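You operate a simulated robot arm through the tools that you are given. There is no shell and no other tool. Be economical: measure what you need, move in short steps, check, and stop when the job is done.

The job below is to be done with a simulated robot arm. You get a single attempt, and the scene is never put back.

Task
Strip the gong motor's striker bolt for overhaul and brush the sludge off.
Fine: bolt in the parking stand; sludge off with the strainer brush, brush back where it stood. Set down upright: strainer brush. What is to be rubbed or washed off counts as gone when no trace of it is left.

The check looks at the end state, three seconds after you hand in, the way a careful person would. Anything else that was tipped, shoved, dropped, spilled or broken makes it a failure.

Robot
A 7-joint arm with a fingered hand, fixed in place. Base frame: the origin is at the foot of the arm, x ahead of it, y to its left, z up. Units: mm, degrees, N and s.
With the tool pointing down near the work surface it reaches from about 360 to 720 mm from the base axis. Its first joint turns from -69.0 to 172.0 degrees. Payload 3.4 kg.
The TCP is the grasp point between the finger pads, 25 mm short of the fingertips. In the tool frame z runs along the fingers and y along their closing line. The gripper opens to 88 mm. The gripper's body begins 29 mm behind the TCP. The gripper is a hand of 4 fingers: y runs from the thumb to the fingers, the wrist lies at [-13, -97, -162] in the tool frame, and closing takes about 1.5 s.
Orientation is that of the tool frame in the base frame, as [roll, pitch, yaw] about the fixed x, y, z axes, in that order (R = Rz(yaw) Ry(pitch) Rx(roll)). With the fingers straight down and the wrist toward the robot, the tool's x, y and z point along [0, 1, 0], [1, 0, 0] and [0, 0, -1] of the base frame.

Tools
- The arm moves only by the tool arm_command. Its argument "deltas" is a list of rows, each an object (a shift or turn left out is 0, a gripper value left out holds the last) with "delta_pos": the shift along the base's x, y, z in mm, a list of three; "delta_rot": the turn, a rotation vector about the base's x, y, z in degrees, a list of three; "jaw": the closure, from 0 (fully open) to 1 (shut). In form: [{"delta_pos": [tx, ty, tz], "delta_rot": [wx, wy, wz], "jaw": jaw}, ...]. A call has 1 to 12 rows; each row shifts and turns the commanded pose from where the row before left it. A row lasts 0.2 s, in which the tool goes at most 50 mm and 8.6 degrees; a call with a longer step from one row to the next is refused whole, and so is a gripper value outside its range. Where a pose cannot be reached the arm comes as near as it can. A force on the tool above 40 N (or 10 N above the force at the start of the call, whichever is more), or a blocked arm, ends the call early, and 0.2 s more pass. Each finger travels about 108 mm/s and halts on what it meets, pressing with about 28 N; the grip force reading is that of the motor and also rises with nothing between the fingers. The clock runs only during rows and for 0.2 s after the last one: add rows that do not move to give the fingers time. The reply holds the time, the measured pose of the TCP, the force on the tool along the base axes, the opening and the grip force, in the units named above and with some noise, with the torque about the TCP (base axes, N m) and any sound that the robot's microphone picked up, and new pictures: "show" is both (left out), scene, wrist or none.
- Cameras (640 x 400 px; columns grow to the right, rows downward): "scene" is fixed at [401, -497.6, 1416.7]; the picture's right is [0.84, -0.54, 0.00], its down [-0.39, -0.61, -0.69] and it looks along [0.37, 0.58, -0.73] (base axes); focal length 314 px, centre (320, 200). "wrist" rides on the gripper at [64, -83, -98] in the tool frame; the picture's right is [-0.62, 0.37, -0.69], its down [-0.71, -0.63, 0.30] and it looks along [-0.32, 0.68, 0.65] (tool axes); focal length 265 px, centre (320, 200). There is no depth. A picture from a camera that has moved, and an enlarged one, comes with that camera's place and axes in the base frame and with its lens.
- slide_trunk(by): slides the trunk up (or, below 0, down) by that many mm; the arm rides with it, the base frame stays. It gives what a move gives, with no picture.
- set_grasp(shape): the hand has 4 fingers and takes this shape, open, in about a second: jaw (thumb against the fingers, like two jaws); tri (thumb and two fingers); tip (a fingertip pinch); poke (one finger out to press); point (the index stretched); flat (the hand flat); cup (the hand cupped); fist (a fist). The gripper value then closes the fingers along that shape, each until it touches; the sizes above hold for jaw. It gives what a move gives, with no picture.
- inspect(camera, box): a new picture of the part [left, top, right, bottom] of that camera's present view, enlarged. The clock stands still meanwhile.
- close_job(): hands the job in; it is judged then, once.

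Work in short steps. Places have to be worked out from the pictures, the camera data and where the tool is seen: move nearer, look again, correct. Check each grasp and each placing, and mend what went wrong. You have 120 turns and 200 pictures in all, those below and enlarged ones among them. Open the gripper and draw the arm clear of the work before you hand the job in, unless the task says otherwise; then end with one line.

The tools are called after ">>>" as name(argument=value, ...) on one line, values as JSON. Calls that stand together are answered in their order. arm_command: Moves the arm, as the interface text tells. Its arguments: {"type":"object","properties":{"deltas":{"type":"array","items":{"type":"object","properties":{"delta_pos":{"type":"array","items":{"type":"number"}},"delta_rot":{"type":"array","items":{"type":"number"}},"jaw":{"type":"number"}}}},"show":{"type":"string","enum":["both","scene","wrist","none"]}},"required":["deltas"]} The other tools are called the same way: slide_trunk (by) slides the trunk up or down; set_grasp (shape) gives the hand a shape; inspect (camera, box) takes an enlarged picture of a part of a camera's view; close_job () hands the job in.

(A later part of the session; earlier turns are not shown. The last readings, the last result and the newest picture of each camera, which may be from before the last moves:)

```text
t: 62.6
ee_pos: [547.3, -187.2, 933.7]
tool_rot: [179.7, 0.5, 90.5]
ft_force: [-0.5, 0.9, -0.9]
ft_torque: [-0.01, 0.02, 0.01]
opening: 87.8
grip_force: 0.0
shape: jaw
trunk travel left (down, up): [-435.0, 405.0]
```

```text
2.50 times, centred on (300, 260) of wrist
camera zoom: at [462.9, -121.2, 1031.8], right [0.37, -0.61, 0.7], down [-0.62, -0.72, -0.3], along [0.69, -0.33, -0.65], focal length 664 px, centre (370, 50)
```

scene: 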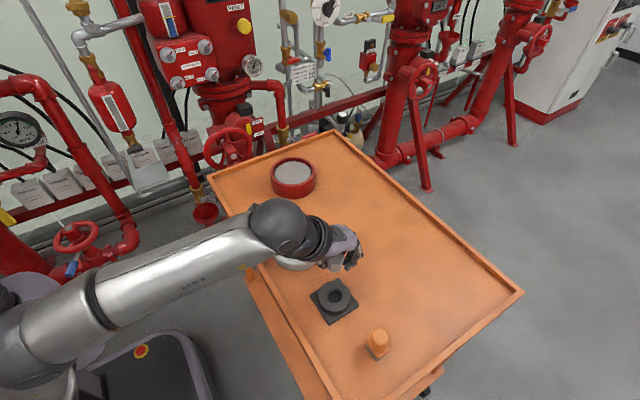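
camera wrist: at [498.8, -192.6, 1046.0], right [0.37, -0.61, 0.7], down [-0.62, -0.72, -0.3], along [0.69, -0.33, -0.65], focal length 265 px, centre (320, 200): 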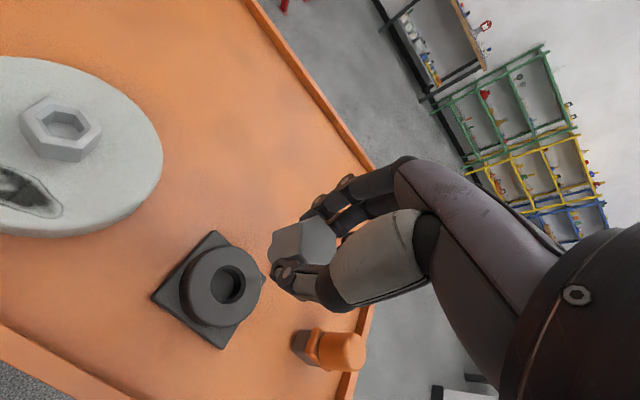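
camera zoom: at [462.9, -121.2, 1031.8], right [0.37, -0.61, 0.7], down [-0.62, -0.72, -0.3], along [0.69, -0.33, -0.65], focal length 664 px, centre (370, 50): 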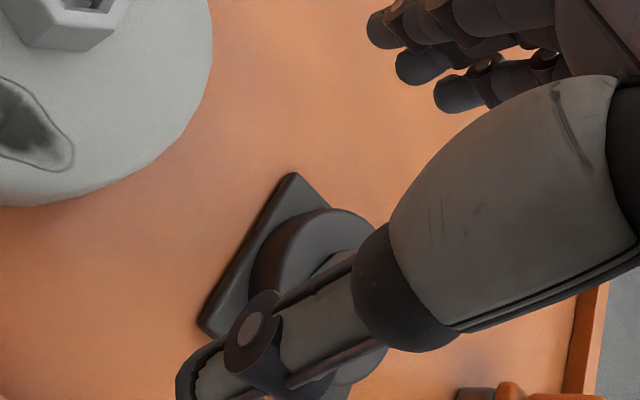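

The bolt now stands upright, seated on the rim with its shank in the hole – good. Next the brush, estimated near (590,-388), top z≈870. I move near with yaw ~60 (radial) and look.

>>> arm_command(deltas=[{"delta_pos": [0, -30, 15], "delta_rot": [0, 0, -6]}, {"delta_pos": [0, -30, 0], "delta_rot": [0, 0, -6]}, {"delta_pos": [0, -30, 0], "delta_rot": [0, 0, -6]}, {"delta_pos": [0, -35, 0], "delta_rot": [0, 0, -6]}, {"delta_pos": [0, -35, 0], "delta_rot": [0, 0, -6]}, {}], show="both")

>>> inspect(camera="scene", box=[330, 300, 430, 380])

```text
t: 64.0
ee_pos: [546.9, -346.7, 948.0]
tool_rot: [179.9, 0.5, 60.4]
ft_force: [-0.1, -0.5, -0.1]
ft_torque: [-0.04, -0.03, -0.01]
opening: 87.5
grip_force: 0.0
shape: jaw
trunk travel left (down, up): [-435.0, 405.0]
camera wrist: at [506.3, -247.7, 1044.9], right [0.01, -0.71, 0.7], down [-0.9, -0.31, -0.3], along [0.43, -0.63, -0.65], focal length 265 px, centre (320, 200)
```

scene: 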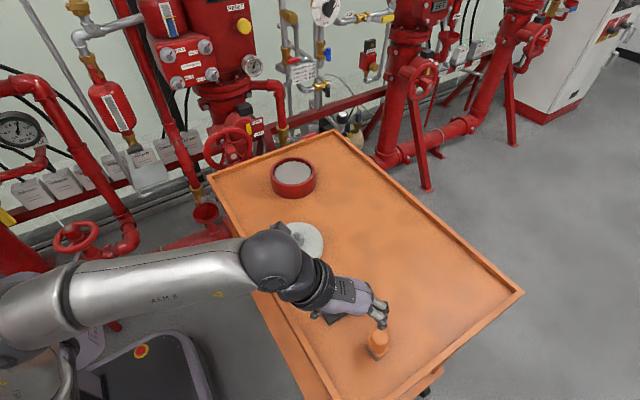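
wrist: 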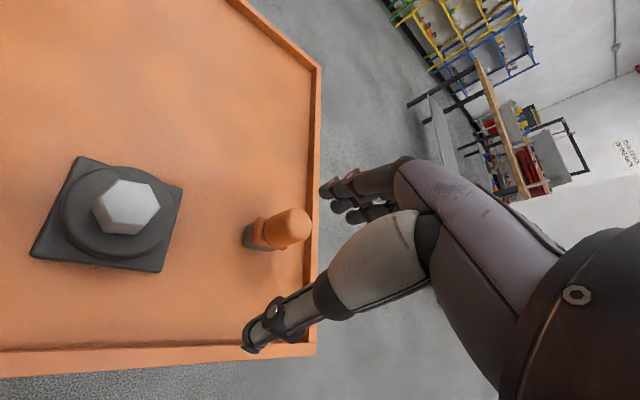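

```text
5.00 times, centred on (380, 340) of scene
camera zoom: at [401.0, -497.6, 1416.7], right [0.84, -0.54, 0.0], down [-0.39, -0.61, -0.69], along [0.37, 0.58, -0.73], focal length 1570 px, centre (20, -500)
```

zoom: 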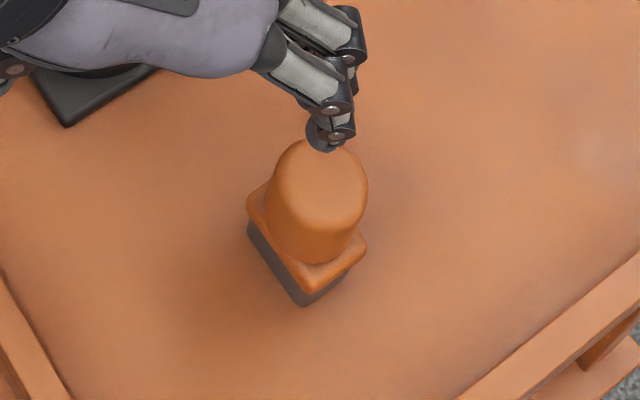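

Brush handle about (588,-388.5), top z≈872, Ø31. I move above it and come down partway.

>>> arm_command(deltas=[{"delta_pos": [20, -20, 0]}, {"delta_pos": [21, -21, 0]}, {"delta_pos": [0, 0, -25]}, {}], show="none")

>>> inspect(camera="wrist", box=[180, 160, 400, 370])

>>> inspect(camera="scene", box=[330, 300, 430, 380])

```text
t: 65.0
ee_pos: [587.8, -388.5, 922.6]
tool_rot: [179.8, 0.5, 60.4]
ft_force: [-0.8, -0.6, -0.4]
ft_torque: [0.01, 0.01, -0.02]
opening: 87.4
grip_force: 0.1
shape: jaw
trunk travel left (down, up): [-435.0, 405.0]
```

```text
1.90 times, centred on (290, 265) of wrist
camera zoom: at [547.2, -289.4, 1020.4], right [0.02, -0.71, 0.7], down [-0.9, -0.31, -0.3], along [0.43, -0.63, -0.65], focal length 506 px, centre (377, 76)
```

zoom: 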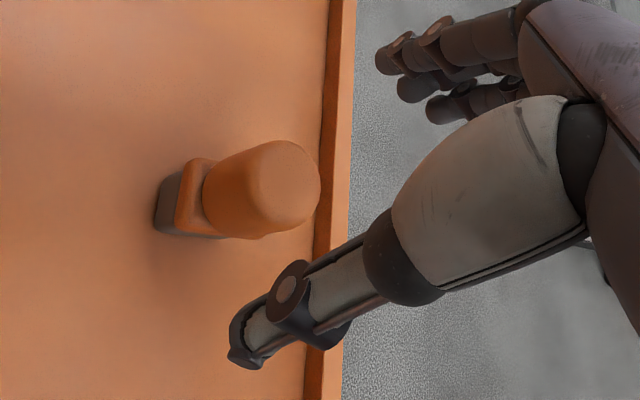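

```text
5.00 times, centred on (380, 340) of scene
camera zoom: at [401.0, -497.6, 1416.7], right [0.84, -0.54, 0.0], down [-0.39, -0.61, -0.69], along [0.37, 0.58, -0.73], focal length 1570 px, centre (20, -500)
```

zoom: 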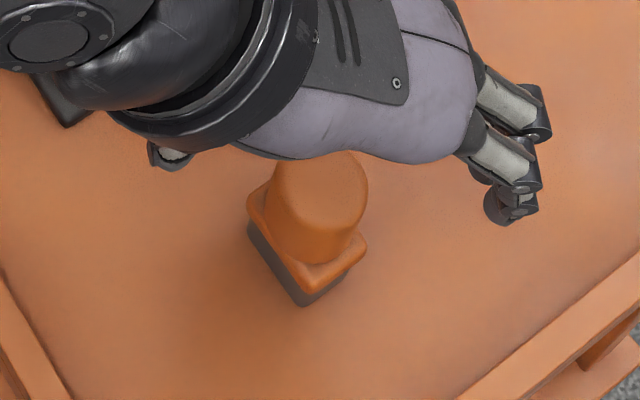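

Aligned to within 2 mm. I descend to z≈868 and view before closing.

>>> arm_command(deltas=[{"delta_pos": [1.5, -0.5, -15]}, {"delta_pos": [0, 0, -15]}, {"delta_pos": [0, 0, -15]}, {"delta_pos": [0, 0, -9]}, {}], show="none")

>>> inspect(camera="wrist", box=[180, 160, 400, 370])

```text
t: 66.2
ee_pos: [591.2, -387.4, 869.2]
tool_rot: [179.8, 0.5, 60.4]
ft_force: [-0.3, 0.1, 0.0]
ft_torque: [-0.01, 0.0, -0.01]
opening: 87.9
grip_force: 0.1
shape: jaw
trunk travel left (down, up): [-435.0, 405.0]
```

```text
1.90 times, centred on (290, 265) of wrist
camera zoom: at [549.5, -289.2, 967.0], right [0.02, -0.71, 0.7], down [-0.9, -0.31, -0.3], along [0.43, -0.63, -0.65], focal length 506 px, centre (377, 76)
```

zoom: 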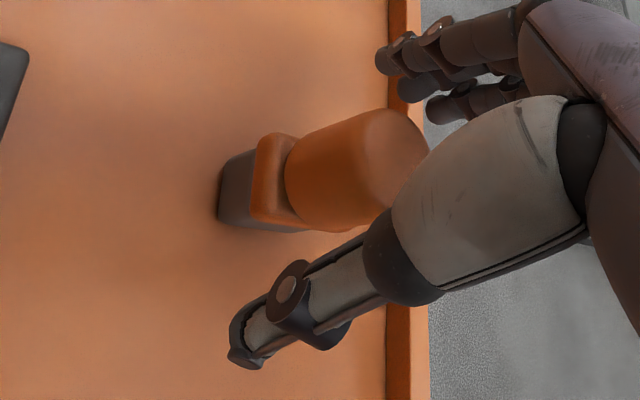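

The handle top is right at the TCP. I close.

>>> arm_command(deltas=[{"jaw": 0.3}, {"jaw": 0.6}, {"jaw": 1}, {}, {}, {}, {}], show="none")

>>> inspect(camera="wrist", box=[180, 160, 400, 370])

>>> inspect(camera="scene", box=[330, 300, 430, 380])

```text
t: 67.8
ee_pos: [589.8, -386.4, 869.4]
tool_rot: [179.8, 0.5, 60.3]
ft_force: [0.4, -0.4, 0.2]
ft_torque: [0.0, -0.01, 0.02]
opening: 25.2
grip_force: 27.7
shape: jaw
trunk travel left (down, up): [-435.0, 405.0]
```

```text
1.90 times, centred on (290, 265) of wrist
camera zoom: at [549.6, -289.3, 967.1], right [0.02, -0.71, 0.7], down [-0.9, -0.31, -0.3], along [0.43, -0.63, -0.65], focal length 506 px, centre (377, 76)
```

zoom: 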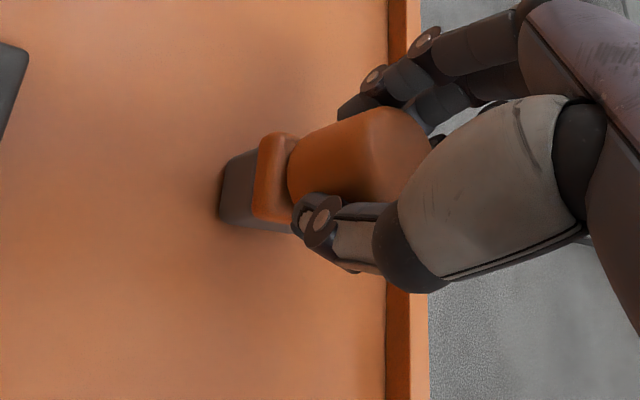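

```text
5.00 times, centred on (380, 340) of scene
camera zoom: at [401.0, -497.6, 1416.7], right [0.84, -0.54, 0.0], down [-0.39, -0.61, -0.69], along [0.37, 0.58, -0.73], focal length 1570 px, centre (20, -500)
```

zoom: 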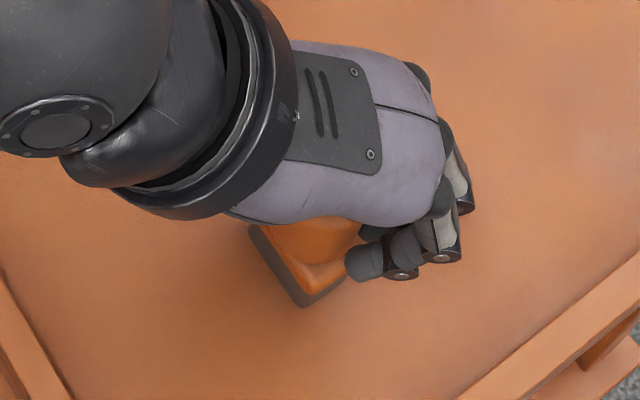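

Brush gripped without moving it; home pose TCP ≈ (590,-387,869), yaw 60.3. The sludge patch runs y≈-101…-153 at x≈535–547 on the disc top (z≈835). I lift and travel over it.

>>> arm_command(deltas=[{"delta_pos": [0, 0, 10]}, {"delta_pos": [0, 0, 30]}, {"delta_pos": [0, 0, 45]}, {"delta_pos": [-8, 37, 0]}, {"delta_pos": [-8, 37, 0]}, {"delta_pos": [-8, 37, 0]}, {"delta_pos": [-8, 37, 0]}, {"delta_pos": [-8, 37, 0]}, {"delta_pos": [-8, 37, 0]}, {"delta_pos": [-1, 37, 0]}, {}], show="both")

>>> inspect(camera="wrist", box=[120, 160, 360, 380])

>>> inspect(camera="scene", box=[250, 180, 370, 280])

```text
t: 70.2
ee_pos: [541.7, -130.2, 955.7]
tool_rot: [179.9, 0.5, 60.5]
ft_force: [-0.1, 0.7, -0.8]
ft_torque: [-0.02, -0.02, 0.0]
opening: 25.1
grip_force: 27.8
shape: jaw
trunk travel left (down, up): [-435.0, 405.0]
camera wrist: at [500.9, -32.1, 1053.4], right [0.02, -0.71, 0.7], down [-0.9, -0.31, -0.3], along [0.43, -0.63, -0.65], focal length 265 px, centre (320, 200)
```

scene: 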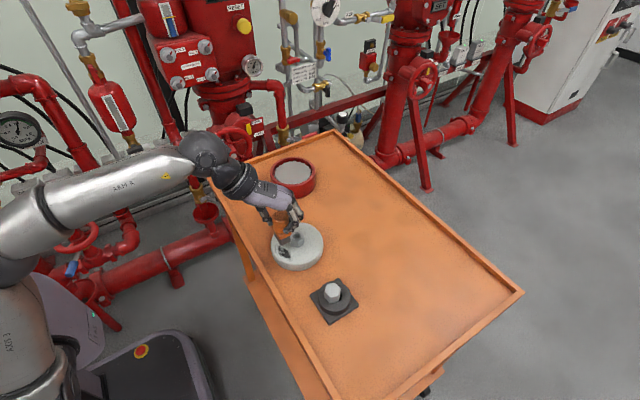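
wrist: 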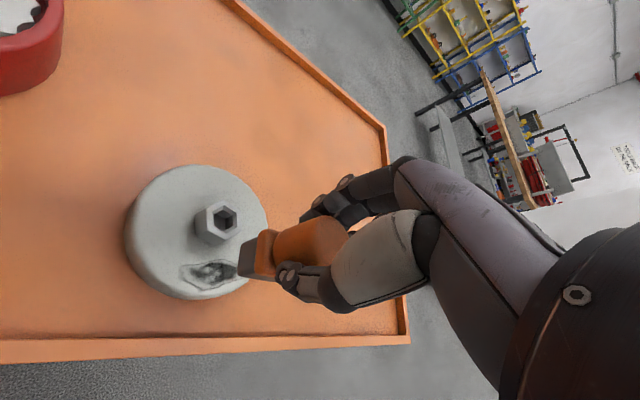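

```text
1.82 times, centred on (240, 270) of wrist
camera zoom: at [500.9, -32.1, 1053.4], right [0.02, -0.71, 0.7], down [-0.9, -0.31, -0.3], along [0.43, -0.63, -0.65], focal length 483 px, centre (466, 73)
```

zoom: 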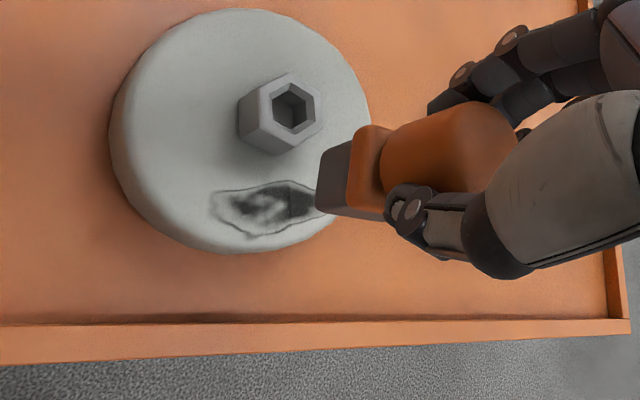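

```text
4.00 times, centred on (310, 230) of scene
camera zoom: at [401.0, -497.6, 1416.7], right [0.84, -0.54, 0.0], down [-0.39, -0.61, -0.69], along [0.37, 0.58, -0.73], focal length 1256 px, centre (360, 80)
```

zoom: 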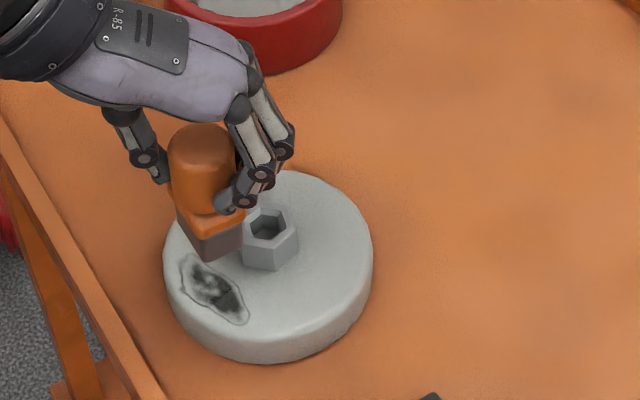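

Sludge spans x≈526–546, y≈-100…-151. I centre the brush at (536,-126) and lower until contact.

>>> arm_command(deltas=[{"delta_pos": [-5, 4, -15]}, {"delta_pos": [0, 0, -15]}, {"delta_pos": [0, 0, -10]}, {"delta_pos": [0, 0, -5]}, {}], show="none")

>>> inspect(camera="wrist", box=[120, 160, 360, 380])

>>> inspect(camera="scene", box=[250, 180, 370, 280])

```text
t: 71.4
ee_pos: [537.4, -124.4, 909.0]
tool_rot: [179.9, 0.5, 60.5]
ft_force: [0.1, 0.1, -0.9]
ft_torque: [0.03, 0.02, -0.02]
opening: 25.2
grip_force: 27.7
shape: jaw
trunk travel left (down, up): [-435.0, 405.0]
```

```text
1.82 times, centred on (240, 270) of wrist
camera zoom: at [496.1, -27.3, 1007.0], right [0.02, -0.71, 0.7], down [-0.9, -0.31, -0.3], along [0.43, -0.63, -0.65], focal length 483 px, centre (466, 73)
```

zoom: 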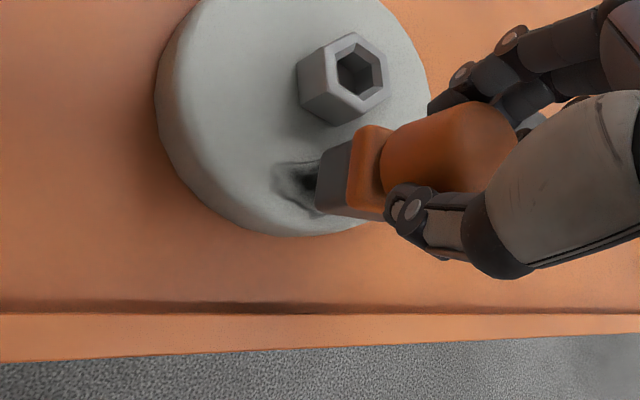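

```text
4.00 times, centred on (310, 230) of scene
camera zoom: at [401.0, -497.6, 1416.7], right [0.84, -0.54, 0.0], down [-0.39, -0.61, -0.69], along [0.37, 0.58, -0.73], focal length 1256 px, centre (360, 80)
```

zoom: 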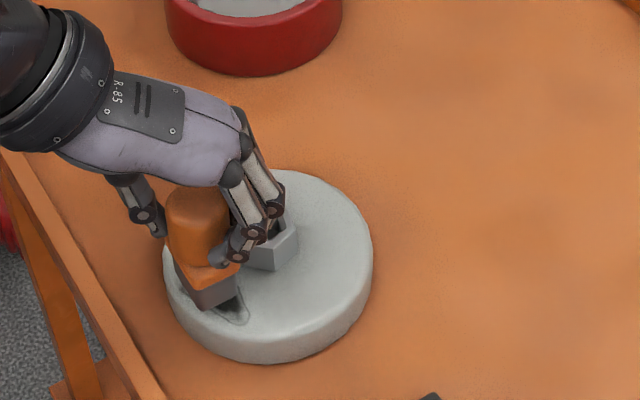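

Brush hovers over the patch. I lower in small steps to touch.

>>> arm_command(deltas=[{"delta_pos": [0, 0, -2]}, {"delta_pos": [0, 0, -2]}, {"delta_pos": [0, 0, -2]}, {}], show="none")

>>> arm_command(deltas=[{"delta_pos": [0, 0, -1.5]}, {"delta_pos": [0, 0, -1.5]}, {}], show="none")

```text
t: 72.4
ee_pos: [537.4, -125.1, 903.6]
tool_rot: [179.8, 0.5, 60.4]
ft_force: [0.8, 0.9, -1.8]
ft_torque: [0.02, 0.02, 0.01]
opening: 25.0
grip_force: 27.7
shape: jaw
trunk travel left (down, up): [-435.0, 405.0]
```

```text
t: 73.2
ee_pos: [536.9, -125.3, 900.4]
tool_rot: [179.8, 0.5, 60.5]
ft_force: [0.2, 0.3, -1.8]
ft_torque: [0.03, 0.02, 0.02]
opening: 25.0
grip_force: 27.8
shape: jaw
trunk travel left (down, up): [-435.0, 405.0]
```

No contact yet; continue down.

>>> arm_command(deltas=[{"delta_pos": [0, 0, -1.5]}, {"delta_pos": [0, 0, -1.5]}, {}], show="none")

>>> arm_command(deltas=[{"delta_pos": [0, 0, -1]}, {"delta_pos": [0, 0, -1]}, {}], show="none")

>>> inspect(camera="scene", box=[280, 220, 340, 270])

```text
t: 74.0
ee_pos: [536.3, -124.2, 898.6]
tool_rot: [179.6, 0.6, 60.3]
ft_force: [0.2, 0.2, 4.6]
ft_torque: [-0.06, -0.08, 0.02]
opening: 24.9
grip_force: 28.2
shape: jaw
trunk travel left (down, up): [-435.0, 405.0]
```

```text
t: 74.8
ee_pos: [535.1, -123.7, 898.0]
tool_rot: [179.6, 0.5, 60.5]
ft_force: [2.5, -0.9, 14.5]
ft_torque: [-0.08, -0.15, 0.0]
opening: 26.0
grip_force: 28.6
shape: jaw
trunk travel left (down, up): [-435.0, 405.0]
```

```text
8.00 times, centred on (310, 245) of scene
camera zoom: at [401.0, -497.6, 1416.7], right [0.84, -0.54, 0.0], down [-0.39, -0.61, -0.69], along [0.37, 0.58, -0.73], focal length 2511 px, centre (400, -160)
```

zoom: 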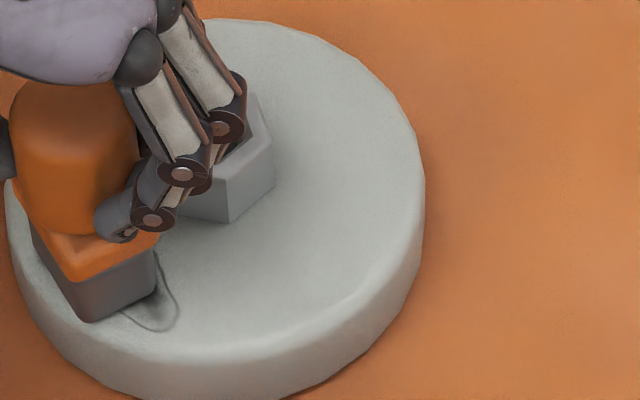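

Contact (14 N is firm). I ease up 1 mm and scrub along y with short strokes.

>>> arm_command(deltas=[{"delta_pos": [0, 0, 1]}, {"delta_pos": [0, -8, 0]}, {"delta_pos": [0, -8, 0]}, {"delta_pos": [0, 10, 0]}, {"delta_pos": [0, 10, 0]}, {"delta_pos": [0, 10, 0]}, {"delta_pos": [4, 0, 0]}, {"delta_pos": [0, -10, 0]}, {"delta_pos": [0, -10, 0]}, {"delta_pos": [0, -10, 0]}, {}], show="none")

>>> inspect(camera="wrist", box=[120, 160, 360, 380])

>>> inspect(camera="scene", box=[280, 220, 340, 270])

```text
t: 77.2
ee_pos: [538.9, -139.7, 898.0]
tool_rot: [179.7, 0.5, 60.4]
ft_force: [1.1, 3.8, 12.5]
ft_torque: [-0.02, -0.13, 0.05]
opening: 25.9
grip_force: 28.2
shape: jaw
trunk travel left (down, up): [-435.0, 405.0]
```

```text
1.82 times, centred on (240, 270) of wrist
camera zoom: at [498.2, -41.5, 994.7], right [0.01, -0.71, 0.7], down [-0.9, -0.31, -0.3], along [0.43, -0.63, -0.65], focal length 483 px, centre (466, 73)
```

zoom: 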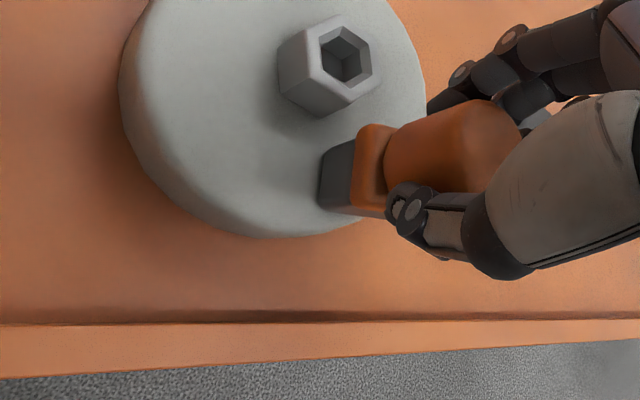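

```text
8.00 times, centred on (310, 245) of scene
camera zoom: at [401.0, -497.6, 1416.7], right [0.84, -0.54, 0.0], down [-0.39, -0.61, -0.69], along [0.37, 0.58, -0.73], focal length 2511 px, centre (400, -160)
```

zoom: 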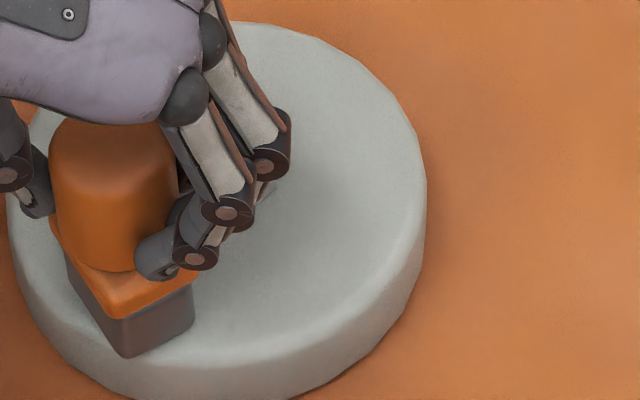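

The patch is vanishing already. A few more strokes on the outer side, then lift and look.

>>> arm_command(deltas=[{"delta_pos": [-4, 0, 0.3]}, {"delta_pos": [-4, 8, 0]}, {"delta_pos": [0, 10, 0]}, {"delta_pos": [0, 10, 0]}, {"delta_pos": [0, 6, 0]}, {"delta_pos": [5, -8, 0]}, {"delta_pos": [0, -10, 0]}, {"delta_pos": [0, -10, 0]}, {"delta_pos": [0, 10, 0]}, {"delta_pos": [0, 0, 12]}, {"delta_pos": [0, 0, 30]}, {}], show="none")

>>> arm_command(deltas=[{"delta_pos": [0, 0, 20]}, {"delta_pos": [0, -40, 0]}, {"delta_pos": [0, -45, 0]}, {}], show="none")

>>> inspect(camera="scene", box=[260, 210, 340, 275])

>>> inspect(camera="wrist", box=[0, 120, 300, 380])

```text
t: 79.8
ee_pos: [539.3, -125.2, 939.0]
tool_rot: [180.0, 0.6, 60.3]
ft_force: [-0.1, -0.1, -1.9]
ft_torque: [0.0, 0.01, 0.01]
opening: 25.7
grip_force: 27.9
shape: jaw
trunk travel left (down, up): [-435.0, 405.0]
```

```text
t: 80.8
ee_pos: [536.9, -209.1, 957.6]
tool_rot: [179.8, 0.5, 60.5]
ft_force: [-0.2, -0.1, -0.9]
ft_torque: [0.01, -0.02, -0.02]
opening: 25.8
grip_force: 27.9
shape: jaw
trunk travel left (down, up): [-435.0, 405.0]
```

```text
6.15 times, centred on (300, 242) of scene
camera zoom: at [401.0, -497.6, 1416.7], right [0.84, -0.54, 0.0], down [-0.39, -0.61, -0.69], along [0.37, 0.58, -0.73], focal length 1932 px, centre (443, -62)
```

zoom: 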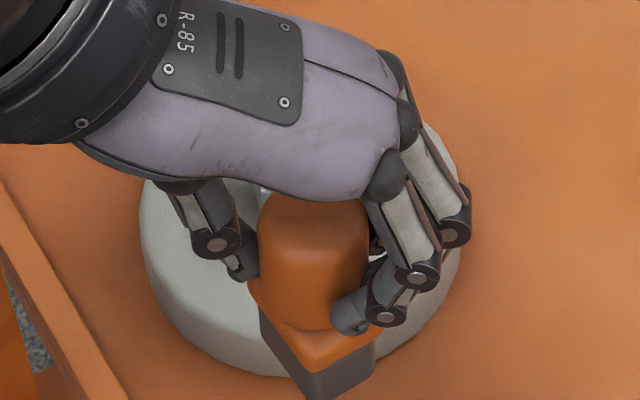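

```text
1.54 times, centred on (150, 250) of wrist
camera zoom: at [496.2, -109.9, 1055.2], right [0.02, -0.71, 0.7], down [-0.9, -0.31, -0.3], along [0.43, -0.63, -0.65], focal length 408 px, centre (582, 123)
```

zoom: 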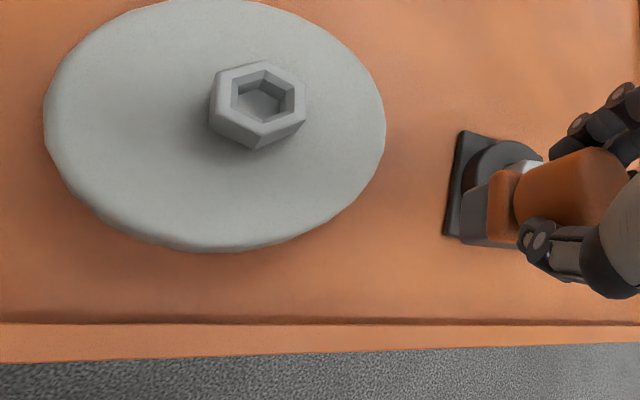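

It looks clean; I zoom in to check for faint residue while moving further away.

>>> inspect(camera="wrist", box=[10, 150, 130, 250])

>>> arm_command(deltas=[{"delta_pos": [6, -35, 0]}, {"delta_pos": [8, -36, 0]}, {"delta_pos": [10, -36, 0]}, {"delta_pos": [14, -36, 0]}, {"delta_pos": [14, -34, 0]}, {}], show="none")

>>> inspect(camera="scene", box=[260, 210, 340, 275])

>>> inspect(camera="wrist", box=[180, 160, 400, 370])

```text
4.00 times, centred on (70, 200) of wrist
camera zoom: at [496.2, -109.9, 1055.2], right [0.02, -0.71, 0.7], down [-0.9, -0.31, -0.3], along [0.43, -0.63, -0.65], focal length 1062 px, centre (1320, 200)
```

zoom: 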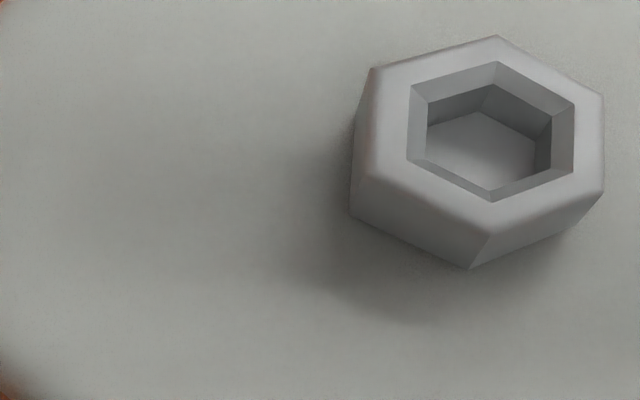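

```text
t: 82.2
ee_pos: [588.3, -388.7, 961.5]
tool_rot: [179.9, 0.5, 60.4]
ft_force: [0.1, -0.4, -1.6]
ft_torque: [0.0, -0.02, 0.03]
opening: 25.7
grip_force: 28.0
shape: jaw
trunk travel left (down, up): [-435.0, 405.0]
```

```text
6.15 times, centred on (300, 242) of scene
camera zoom: at [401.0, -497.6, 1416.7], right [0.84, -0.54, 0.0], down [-0.39, -0.61, -0.69], along [0.37, 0.58, -0.73], focal length 1932 px, centre (443, -62)
```

zoom: 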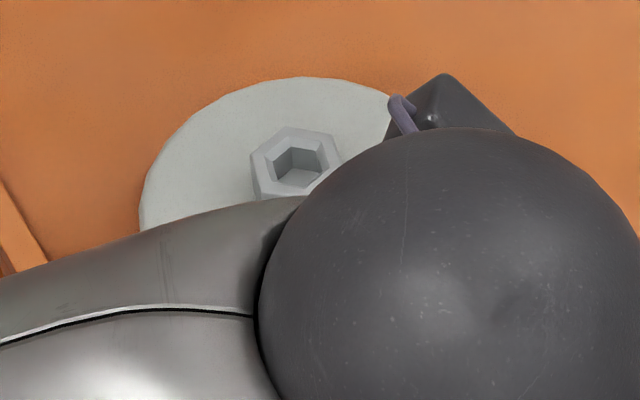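

```text
1.90 times, centred on (290, 265) of wrist
camera zoom: at [548.2, -289.7, 1058.4], right [0.02, -0.71, 0.7], down [-0.9, -0.31, -0.3], along [0.43, -0.63, -0.65], focal length 506 px, centre (377, 76)
```

zoom: 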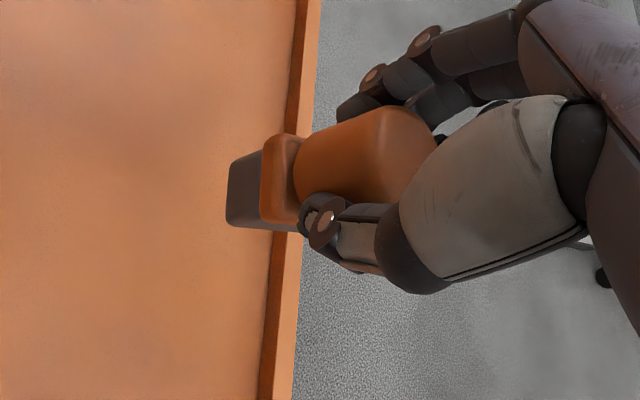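

The disc shows no trace. I lower the brush back at its home spot, (+1.2,-0.3) correction, first to ~6 mm above.

>>> arm_command(deltas=[{"delta_pos": [1.2, -0.3, -20]}, {"delta_pos": [0, 0, -25]}, {"delta_pos": [0, 0, -25]}, {"delta_pos": [0, 0, -12]}, {}], show="none")

>>> arm_command(deltas=[{"delta_pos": [0, 0, -2]}, {"delta_pos": [0, 0, -1.5]}, {}], show="none")

>>> inspect(camera="wrist", box=[180, 160, 400, 370])

>>> inspect(camera="scene", box=[330, 300, 430, 380])

```text
t: 83.4
ee_pos: [591.0, -387.1, 876.5]
tool_rot: [179.9, 0.4, 60.3]
ft_force: [-0.6, 0.3, -1.4]
ft_torque: [0.01, -0.01, 0.02]
opening: 25.5
grip_force: 28.3
shape: jaw
trunk travel left (down, up): [-435.0, 405.0]
```

```text
t: 84.2
ee_pos: [591.5, -387.6, 874.1]
tool_rot: [179.8, 0.5, 60.4]
ft_force: [1.2, 0.4, -2.2]
ft_torque: [-0.02, 0.02, 0.0]
opening: 25.6
grip_force: 28.7
shape: jaw
trunk travel left (down, up): [-435.0, 405.0]
```

```text
1.90 times, centred on (290, 265) of wrist
camera zoom: at [549.9, -289.2, 970.8], right [0.02, -0.71, 0.7], down [-0.9, -0.31, -0.3], along [0.43, -0.63, -0.65], focal length 506 px, centre (377, 76)
```

zoom: 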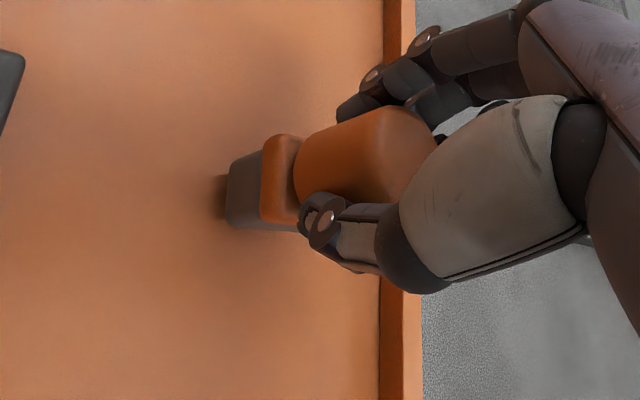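

```text
5.00 times, centred on (380, 340) of scene
camera zoom: at [401.0, -497.6, 1416.7], right [0.84, -0.54, 0.0], down [-0.39, -0.61, -0.69], along [0.37, 0.58, -0.73], focal length 1570 px, centre (20, -500)
```

zoom: 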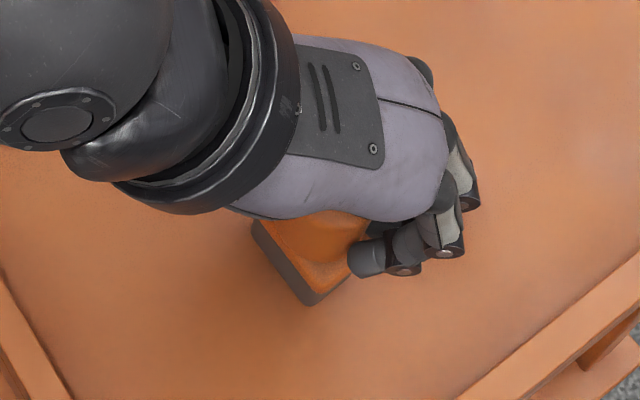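

Bottom corner shows ~2 mm to the right of the original; I correct (-1.8,+1.1) and lower.

>>> arm_command(deltas=[{"delta_pos": [-1.8, 1.1, -1]}, {"delta_pos": [0, 0, -1]}, {}], show="none")

>>> arm_command(deltas=[{"delta_pos": [0, 0, -1]}, {}], show="none")

>>> inspect(camera="scene", box=[330, 300, 430, 380])

```text
t: 85.0
ee_pos: [589.4, -387.1, 871.6]
tool_rot: [179.8, 0.6, 60.4]
ft_force: [0.1, 0.1, -0.8]
ft_torque: [0.02, 0.01, -0.01]
opening: 25.7
grip_force: 27.9
shape: jaw
trunk travel left (down, up): [-435.0, 405.0]
```

```text
t: 85.6
ee_pos: [588.7, -386.7, 869.2]
tool_rot: [179.9, 0.4, 60.3]
ft_force: [-0.4, 0.6, -1.1]
ft_torque: [-0.02, 0.01, 0.0]
opening: 25.7
grip_force: 27.9
shape: jaw
trunk travel left (down, up): [-435.0, 405.0]
```

```text
5.00 times, centred on (380, 340) of scene
camera zoom: at [401.0, -497.6, 1416.7], right [0.84, -0.54, 0.0], down [-0.39, -0.61, -0.69], along [0.37, 0.58, -0.73], focal length 1570 px, centre (20, -500)
```

zoom: 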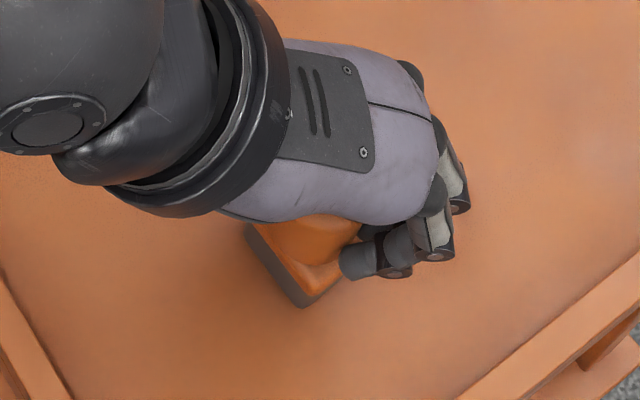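

Bottom corner matches the original (302,307). I lower to contact.

>>> arm_command(deltas=[{"delta_pos": [0, 0, -1]}, {"delta_pos": [0, 0, -0.5]}, {}], show="none")

```text
t: 86.4
ee_pos: [588.3, -384.6, 868.9]
tool_rot: [179.8, 0.5, 60.5]
ft_force: [-1.8, 0.4, 1.2]
ft_torque: [0.0, 0.03, 0.03]
opening: 25.5
grip_force: 27.7
shape: jaw
trunk travel left (down, up): [-435.0, 405.0]
```

Contact begins (force turned positive). Half a millimetre more, then release slowly.

>>> arm_command(deltas=[{"delta_pos": [0, 0, -1]}, {}, {"jaw": 0.7}, {"jaw": 0.65}, {"jaw": 0.6}, {"jaw": 0.5}, {"jaw": 0.3}, {"jaw": 0}, {}, {}, {}], show="none")

>>> inspect(camera="wrist", box=[180, 160, 400, 370])

>>> inspect(camera="scene", box=[330, 300, 430, 380])

```text
t: 88.8
ee_pos: [589.7, -385.2, 867.0]
tool_rot: [179.8, 0.5, 60.4]
ft_force: [0.1, -0.6, 0.5]
ft_torque: [0.0, 0.01, -0.01]
opening: 87.8
grip_force: 0.1
shape: jaw
trunk travel left (down, up): [-435.0, 405.0]
```

```text
1.90 times, centred on (290, 265) of wrist
camera zoom: at [548.4, -287.3, 965.1], right [0.02, -0.71, 0.7], down [-0.9, -0.31, -0.3], along [0.43, -0.63, -0.65], focal length 506 px, centre (377, 76)
```

zoom: 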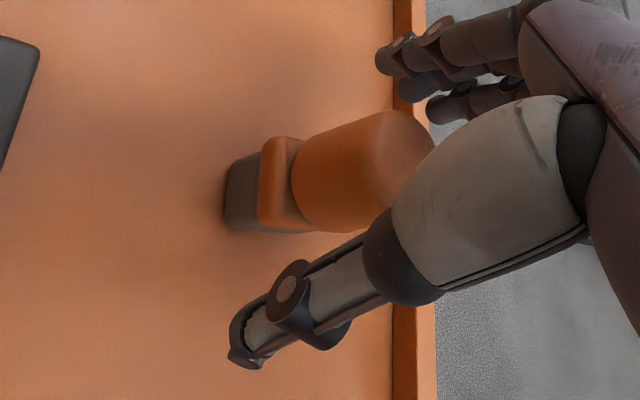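

```text
5.00 times, centred on (380, 340) of scene
camera zoom: at [401.0, -497.6, 1416.7], right [0.84, -0.54, 0.0], down [-0.39, -0.61, -0.69], along [0.37, 0.58, -0.73], focal length 1570 px, centre (20, -500)
```

zoom: 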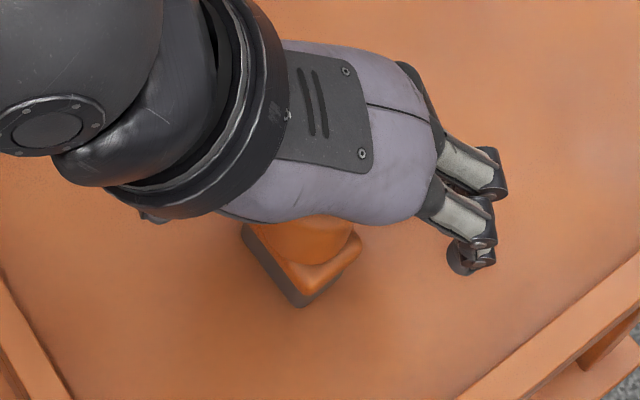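

Brush stands upright in its place. Now I go to the motor boss (≈(577,-119.5), turned ~15° CCW) to grip it and slide the motor back to its original place (611,-120).

>>> arm_command(deltas=[{"delta_pos": [0, 0, 20]}, {"delta_pos": [0, 0, 35]}, {"delta_pos": [0, 0, 40]}, {"delta_pos": [-1, 38, 0], "delta_rot": [0, 0, 3]}, {"delta_pos": [-2, 38, 0], "delta_rot": [0, 0, 3]}, {"delta_pos": [-2, 38, 0], "delta_rot": [0, 0, 3]}, {"delta_pos": [-2, 38, 0], "delta_rot": [0, 0, 3]}, {"delta_pos": [-2, 38, 0], "delta_rot": [0, 0, 2.6]}, {"delta_pos": [-2, 38, 0]}, {"delta_pos": [-1.5, 38, 0]}, {}], show="both")

>>> inspect(camera="scene", box=[300, 250, 428, 370])

>>> inspect(camera="wrist", box=[120, 140, 340, 350])

```text
t: 91.2
ee_pos: [575.0, -117.4, 960.5]
tool_rot: [179.7, 0.5, 75.1]
ft_force: [0.0, 0.3, 0.1]
ft_torque: [0.02, 0.0, 0.0]
opening: 87.9
grip_force: 0.0
shape: jaw
trunk travel left (down, up): [-435.0, 405.0]
camera wrist: at [511.7, -33.1, 1058.9], right [0.2, -0.69, 0.7], down [-0.79, -0.53, -0.3], along [0.58, -0.5, -0.65], focal length 265 px, centre (320, 200)
```

scene: 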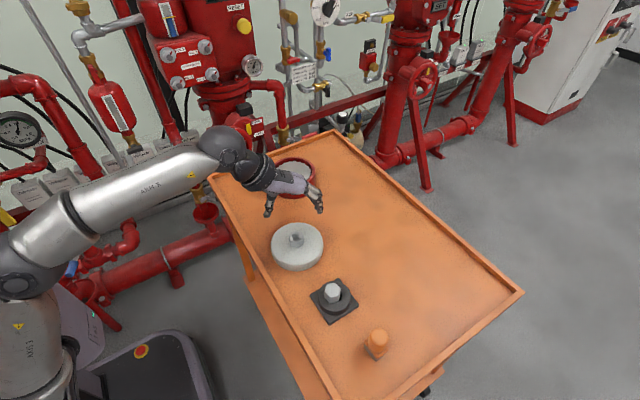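
wrist: 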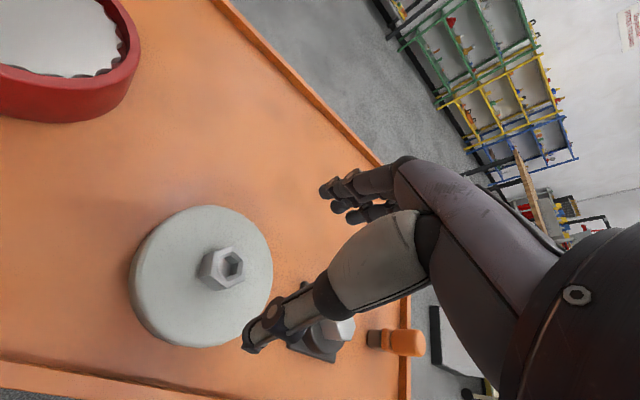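

```text
3.33 times, centred on (364, 310) of scene
camera zoom: at [401.0, -497.6, 1416.7], right [0.84, -0.54, 0.0], down [-0.39, -0.61, -0.69], along [0.37, 0.58, -0.73], focal length 1046 px, centre (173, -167)
```

zoom: 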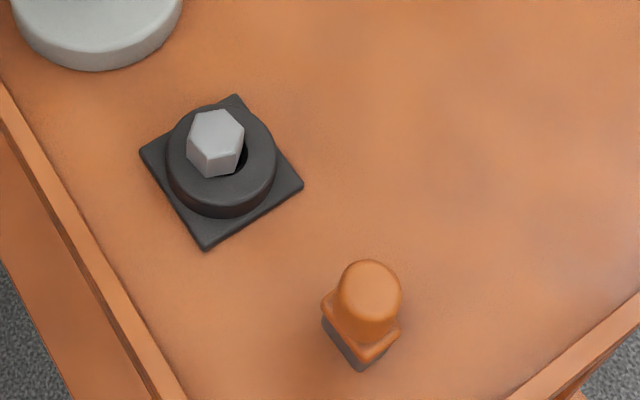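

```text
1.90 times, centred on (230, 245) of wrist
camera zoom: at [511.7, -33.1, 1058.9], right [0.2, -0.69, 0.7], down [-0.79, -0.53, -0.3], along [0.58, -0.5, -0.65], focal length 506 px, centre (491, 114)
```

zoom: 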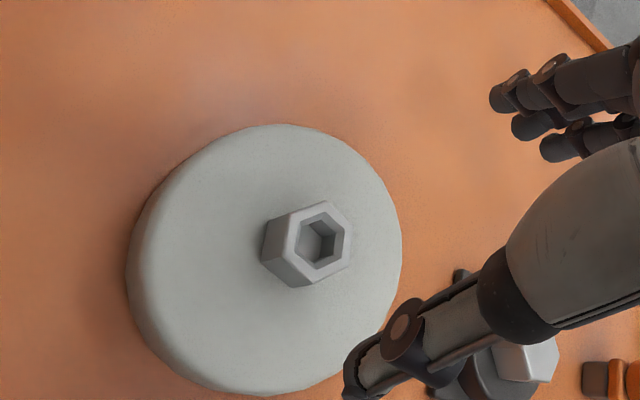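

The disc is spotless; bolt and brush stand fine. I descend onto the boss at (577.3,-118.3) to z≈869.

>>> arm_command(deltas=[{"delta_pos": [2.3, -1, -25]}, {"delta_pos": [0, 0, -25]}, {"delta_pos": [0, 0, -20]}, {"delta_pos": [0, 0, -12]}, {}], show="none")

>>> inspect(camera="wrist", box=[180, 160, 400, 370])

>>> inspect(camera="scene", box=[250, 180, 370, 280])

```text
t: 92.4
ee_pos: [577.6, -120.1, 881.0]
tool_rot: [179.7, 0.5, 74.9]
ft_force: [-0.2, -0.1, 0.0]
ft_torque: [-0.03, 0.0, -0.01]
opening: 87.6
grip_force: 0.1
shape: jaw
trunk travel left (down, up): [-435.0, 405.0]
```

```text
1.90 times, centred on (290, 265) of wrist
camera zoom: at [513.9, -35.4, 977.8], right [0.2, -0.69, 0.7], down [-0.79, -0.53, -0.3], along [0.58, -0.5, -0.65], focal length 506 px, centre (377, 76)
```

zoom: 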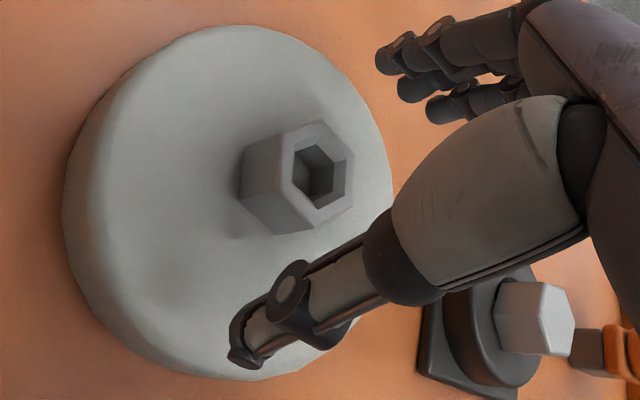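

```text
4.00 times, centred on (310, 230) of scene
camera zoom: at [401.0, -497.6, 1416.7], right [0.84, -0.54, 0.0], down [-0.39, -0.61, -0.69], along [0.37, 0.58, -0.73], focal length 1256 px, centre (360, 80)
```

zoom: 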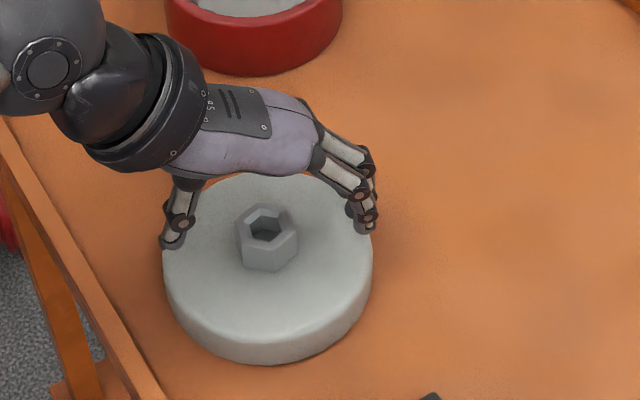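

There's maybe a faint shade on the disc; I zoom on it. Then descend 12 mm further.

>>> inspect(camera="wrist", box=[200, 210, 300, 300])

>>> arm_command(deltas=[{"delta_pos": [-1, 1.5, -4]}, {"delta_pos": [0, 0, -4]}, {"delta_pos": [0, 0, -4]}, {}], show="none")

>>> inspect(camera="scene", box=[280, 205, 350, 260])

```text
4.44 times, centred on (250, 255) of wrist
camera zoom: at [513.9, -35.4, 977.8], right [0.2, -0.69, 0.7], down [-0.79, -0.53, -0.3], along [0.58, -0.5, -0.65], focal length 1180 px, centre (631, -44)
```

zoom: 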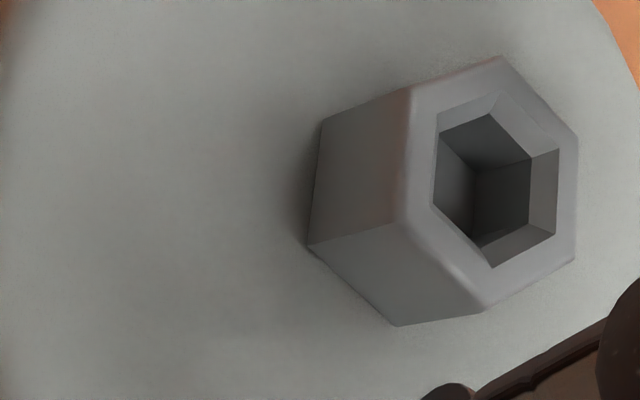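

```text
t: 93.4
ee_pos: [578.3, -118.4, 868.5]
tool_rot: [179.8, 0.5, 75.0]
ft_force: [0.2, -0.2, -0.5]
ft_torque: [0.01, -0.03, 0.01]
opening: 87.7
grip_force: 0.1
shape: jaw
trunk travel left (down, up): [-435.0, 405.0]
```

```text
7.27 times, centred on (315, 232) of scene
camera zoom: at [401.0, -497.6, 1416.7], right [0.84, -0.54, 0.0], down [-0.39, -0.61, -0.69], along [0.37, 0.58, -0.73], focal length 2283 px, centre (356, -36)
```

zoom: 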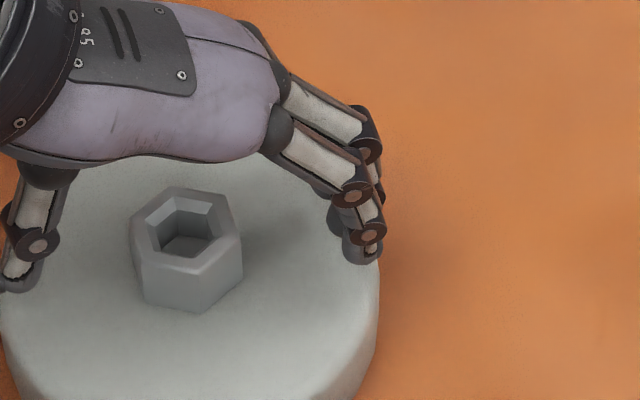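

Only soft shadow, no residue. I close on the boss.

>>> arm_command(deltas=[{"jaw": 0.3}, {"jaw": 0.6}, {"jaw": 1}, {}, {}, {}, {}], show="none")

>>> inspect(camera="scene", box=[280, 205, 350, 260])

>>> inspect(camera="wrist", box=[180, 160, 400, 370])

```text
t: 95.0
ee_pos: [578.3, -118.9, 868.3]
tool_rot: [179.9, 0.6, 74.9]
ft_force: [-3.6, -0.6, -0.9]
ft_torque: [-0.01, 0.07, -0.03]
opening: 26.7
grip_force: 28.2
shape: jaw
trunk travel left (down, up): [-435.0, 405.0]
```

```text
7.27 times, centred on (315, 232) of scene
camera zoom: at [401.0, -497.6, 1416.7], right [0.84, -0.54, 0.0], down [-0.39, -0.61, -0.69], along [0.37, 0.58, -0.73], focal length 2283 px, centre (356, -36)
```

zoom: 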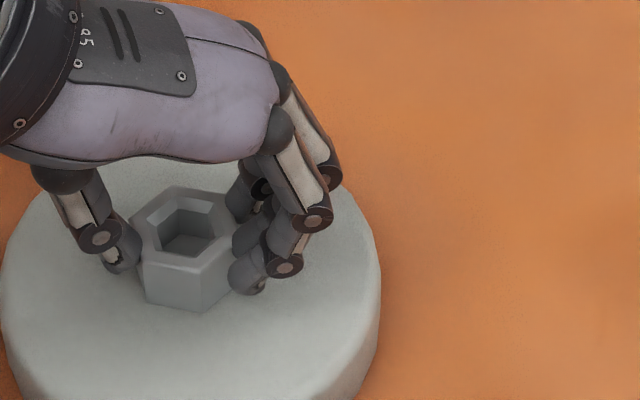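

```text
1.90 times, centred on (290, 265) of wrist
camera zoom: at [513.9, -34.1, 965.9], right [0.2, -0.69, 0.7], down [-0.79, -0.53, -0.3], along [0.58, -0.5, -0.65], focal length 506 px, centre (377, 76)
```

zoom: 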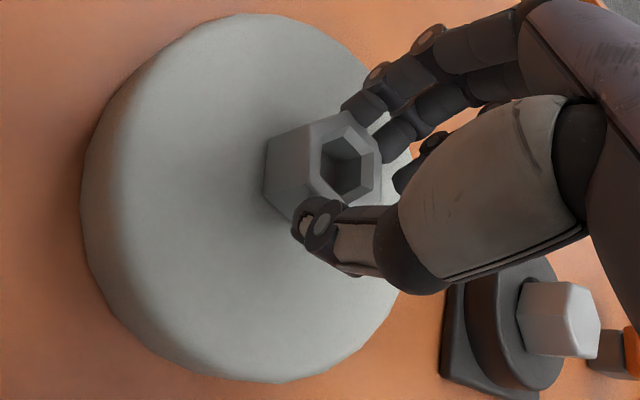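

Boss held. I slide the motor back +30 in x, -1 in y, and -15° in small steps.

>>> arm_command(deltas=[{"delta_pos": [4, 0, 0], "delta_rot": [0, 0, -2]}, {"delta_pos": [4, 0, 0], "delta_rot": [0, 0, -2]}, {"delta_pos": [4, -0.5, 0], "delta_rot": [0, 0, -2]}, {"delta_pos": [4, 0, 0], "delta_rot": [0, 0, -2]}, {"delta_pos": [4, 0, 0], "delta_rot": [0, 0, -2]}, {"delta_pos": [4, -0.5, 0], "delta_rot": [0, 0, -2]}, {"delta_pos": [4, 0, 0], "delta_rot": [0, 0, -2]}, {"delta_pos": [2, 0, 0], "delta_rot": [0, 0, -1]}, {}], show="none")

>>> inspect(camera="scene", box=[250, 200, 410, 300])

```text
t: 97.0
ee_pos: [607.3, -119.6, 868.2]
tool_rot: [179.9, 0.5, 60.0]
ft_force: [-1.9, 1.6, 0.4]
ft_torque: [-0.03, -0.01, 0.02]
opening: 26.0
grip_force: 28.0
shape: jaw
trunk travel left (down, up): [-435.0, 405.0]
```

```text
4.00 times, centred on (330, 250) of scene
camera zoom: at [401.0, -497.6, 1416.7], right [0.84, -0.54, 0.0], down [-0.39, -0.61, -0.69], along [0.37, 0.58, -0.73], focal length 1256 px, centre (280, 0)
```

zoom: 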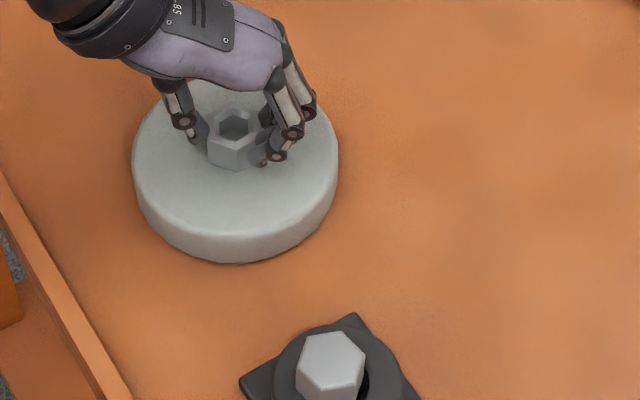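

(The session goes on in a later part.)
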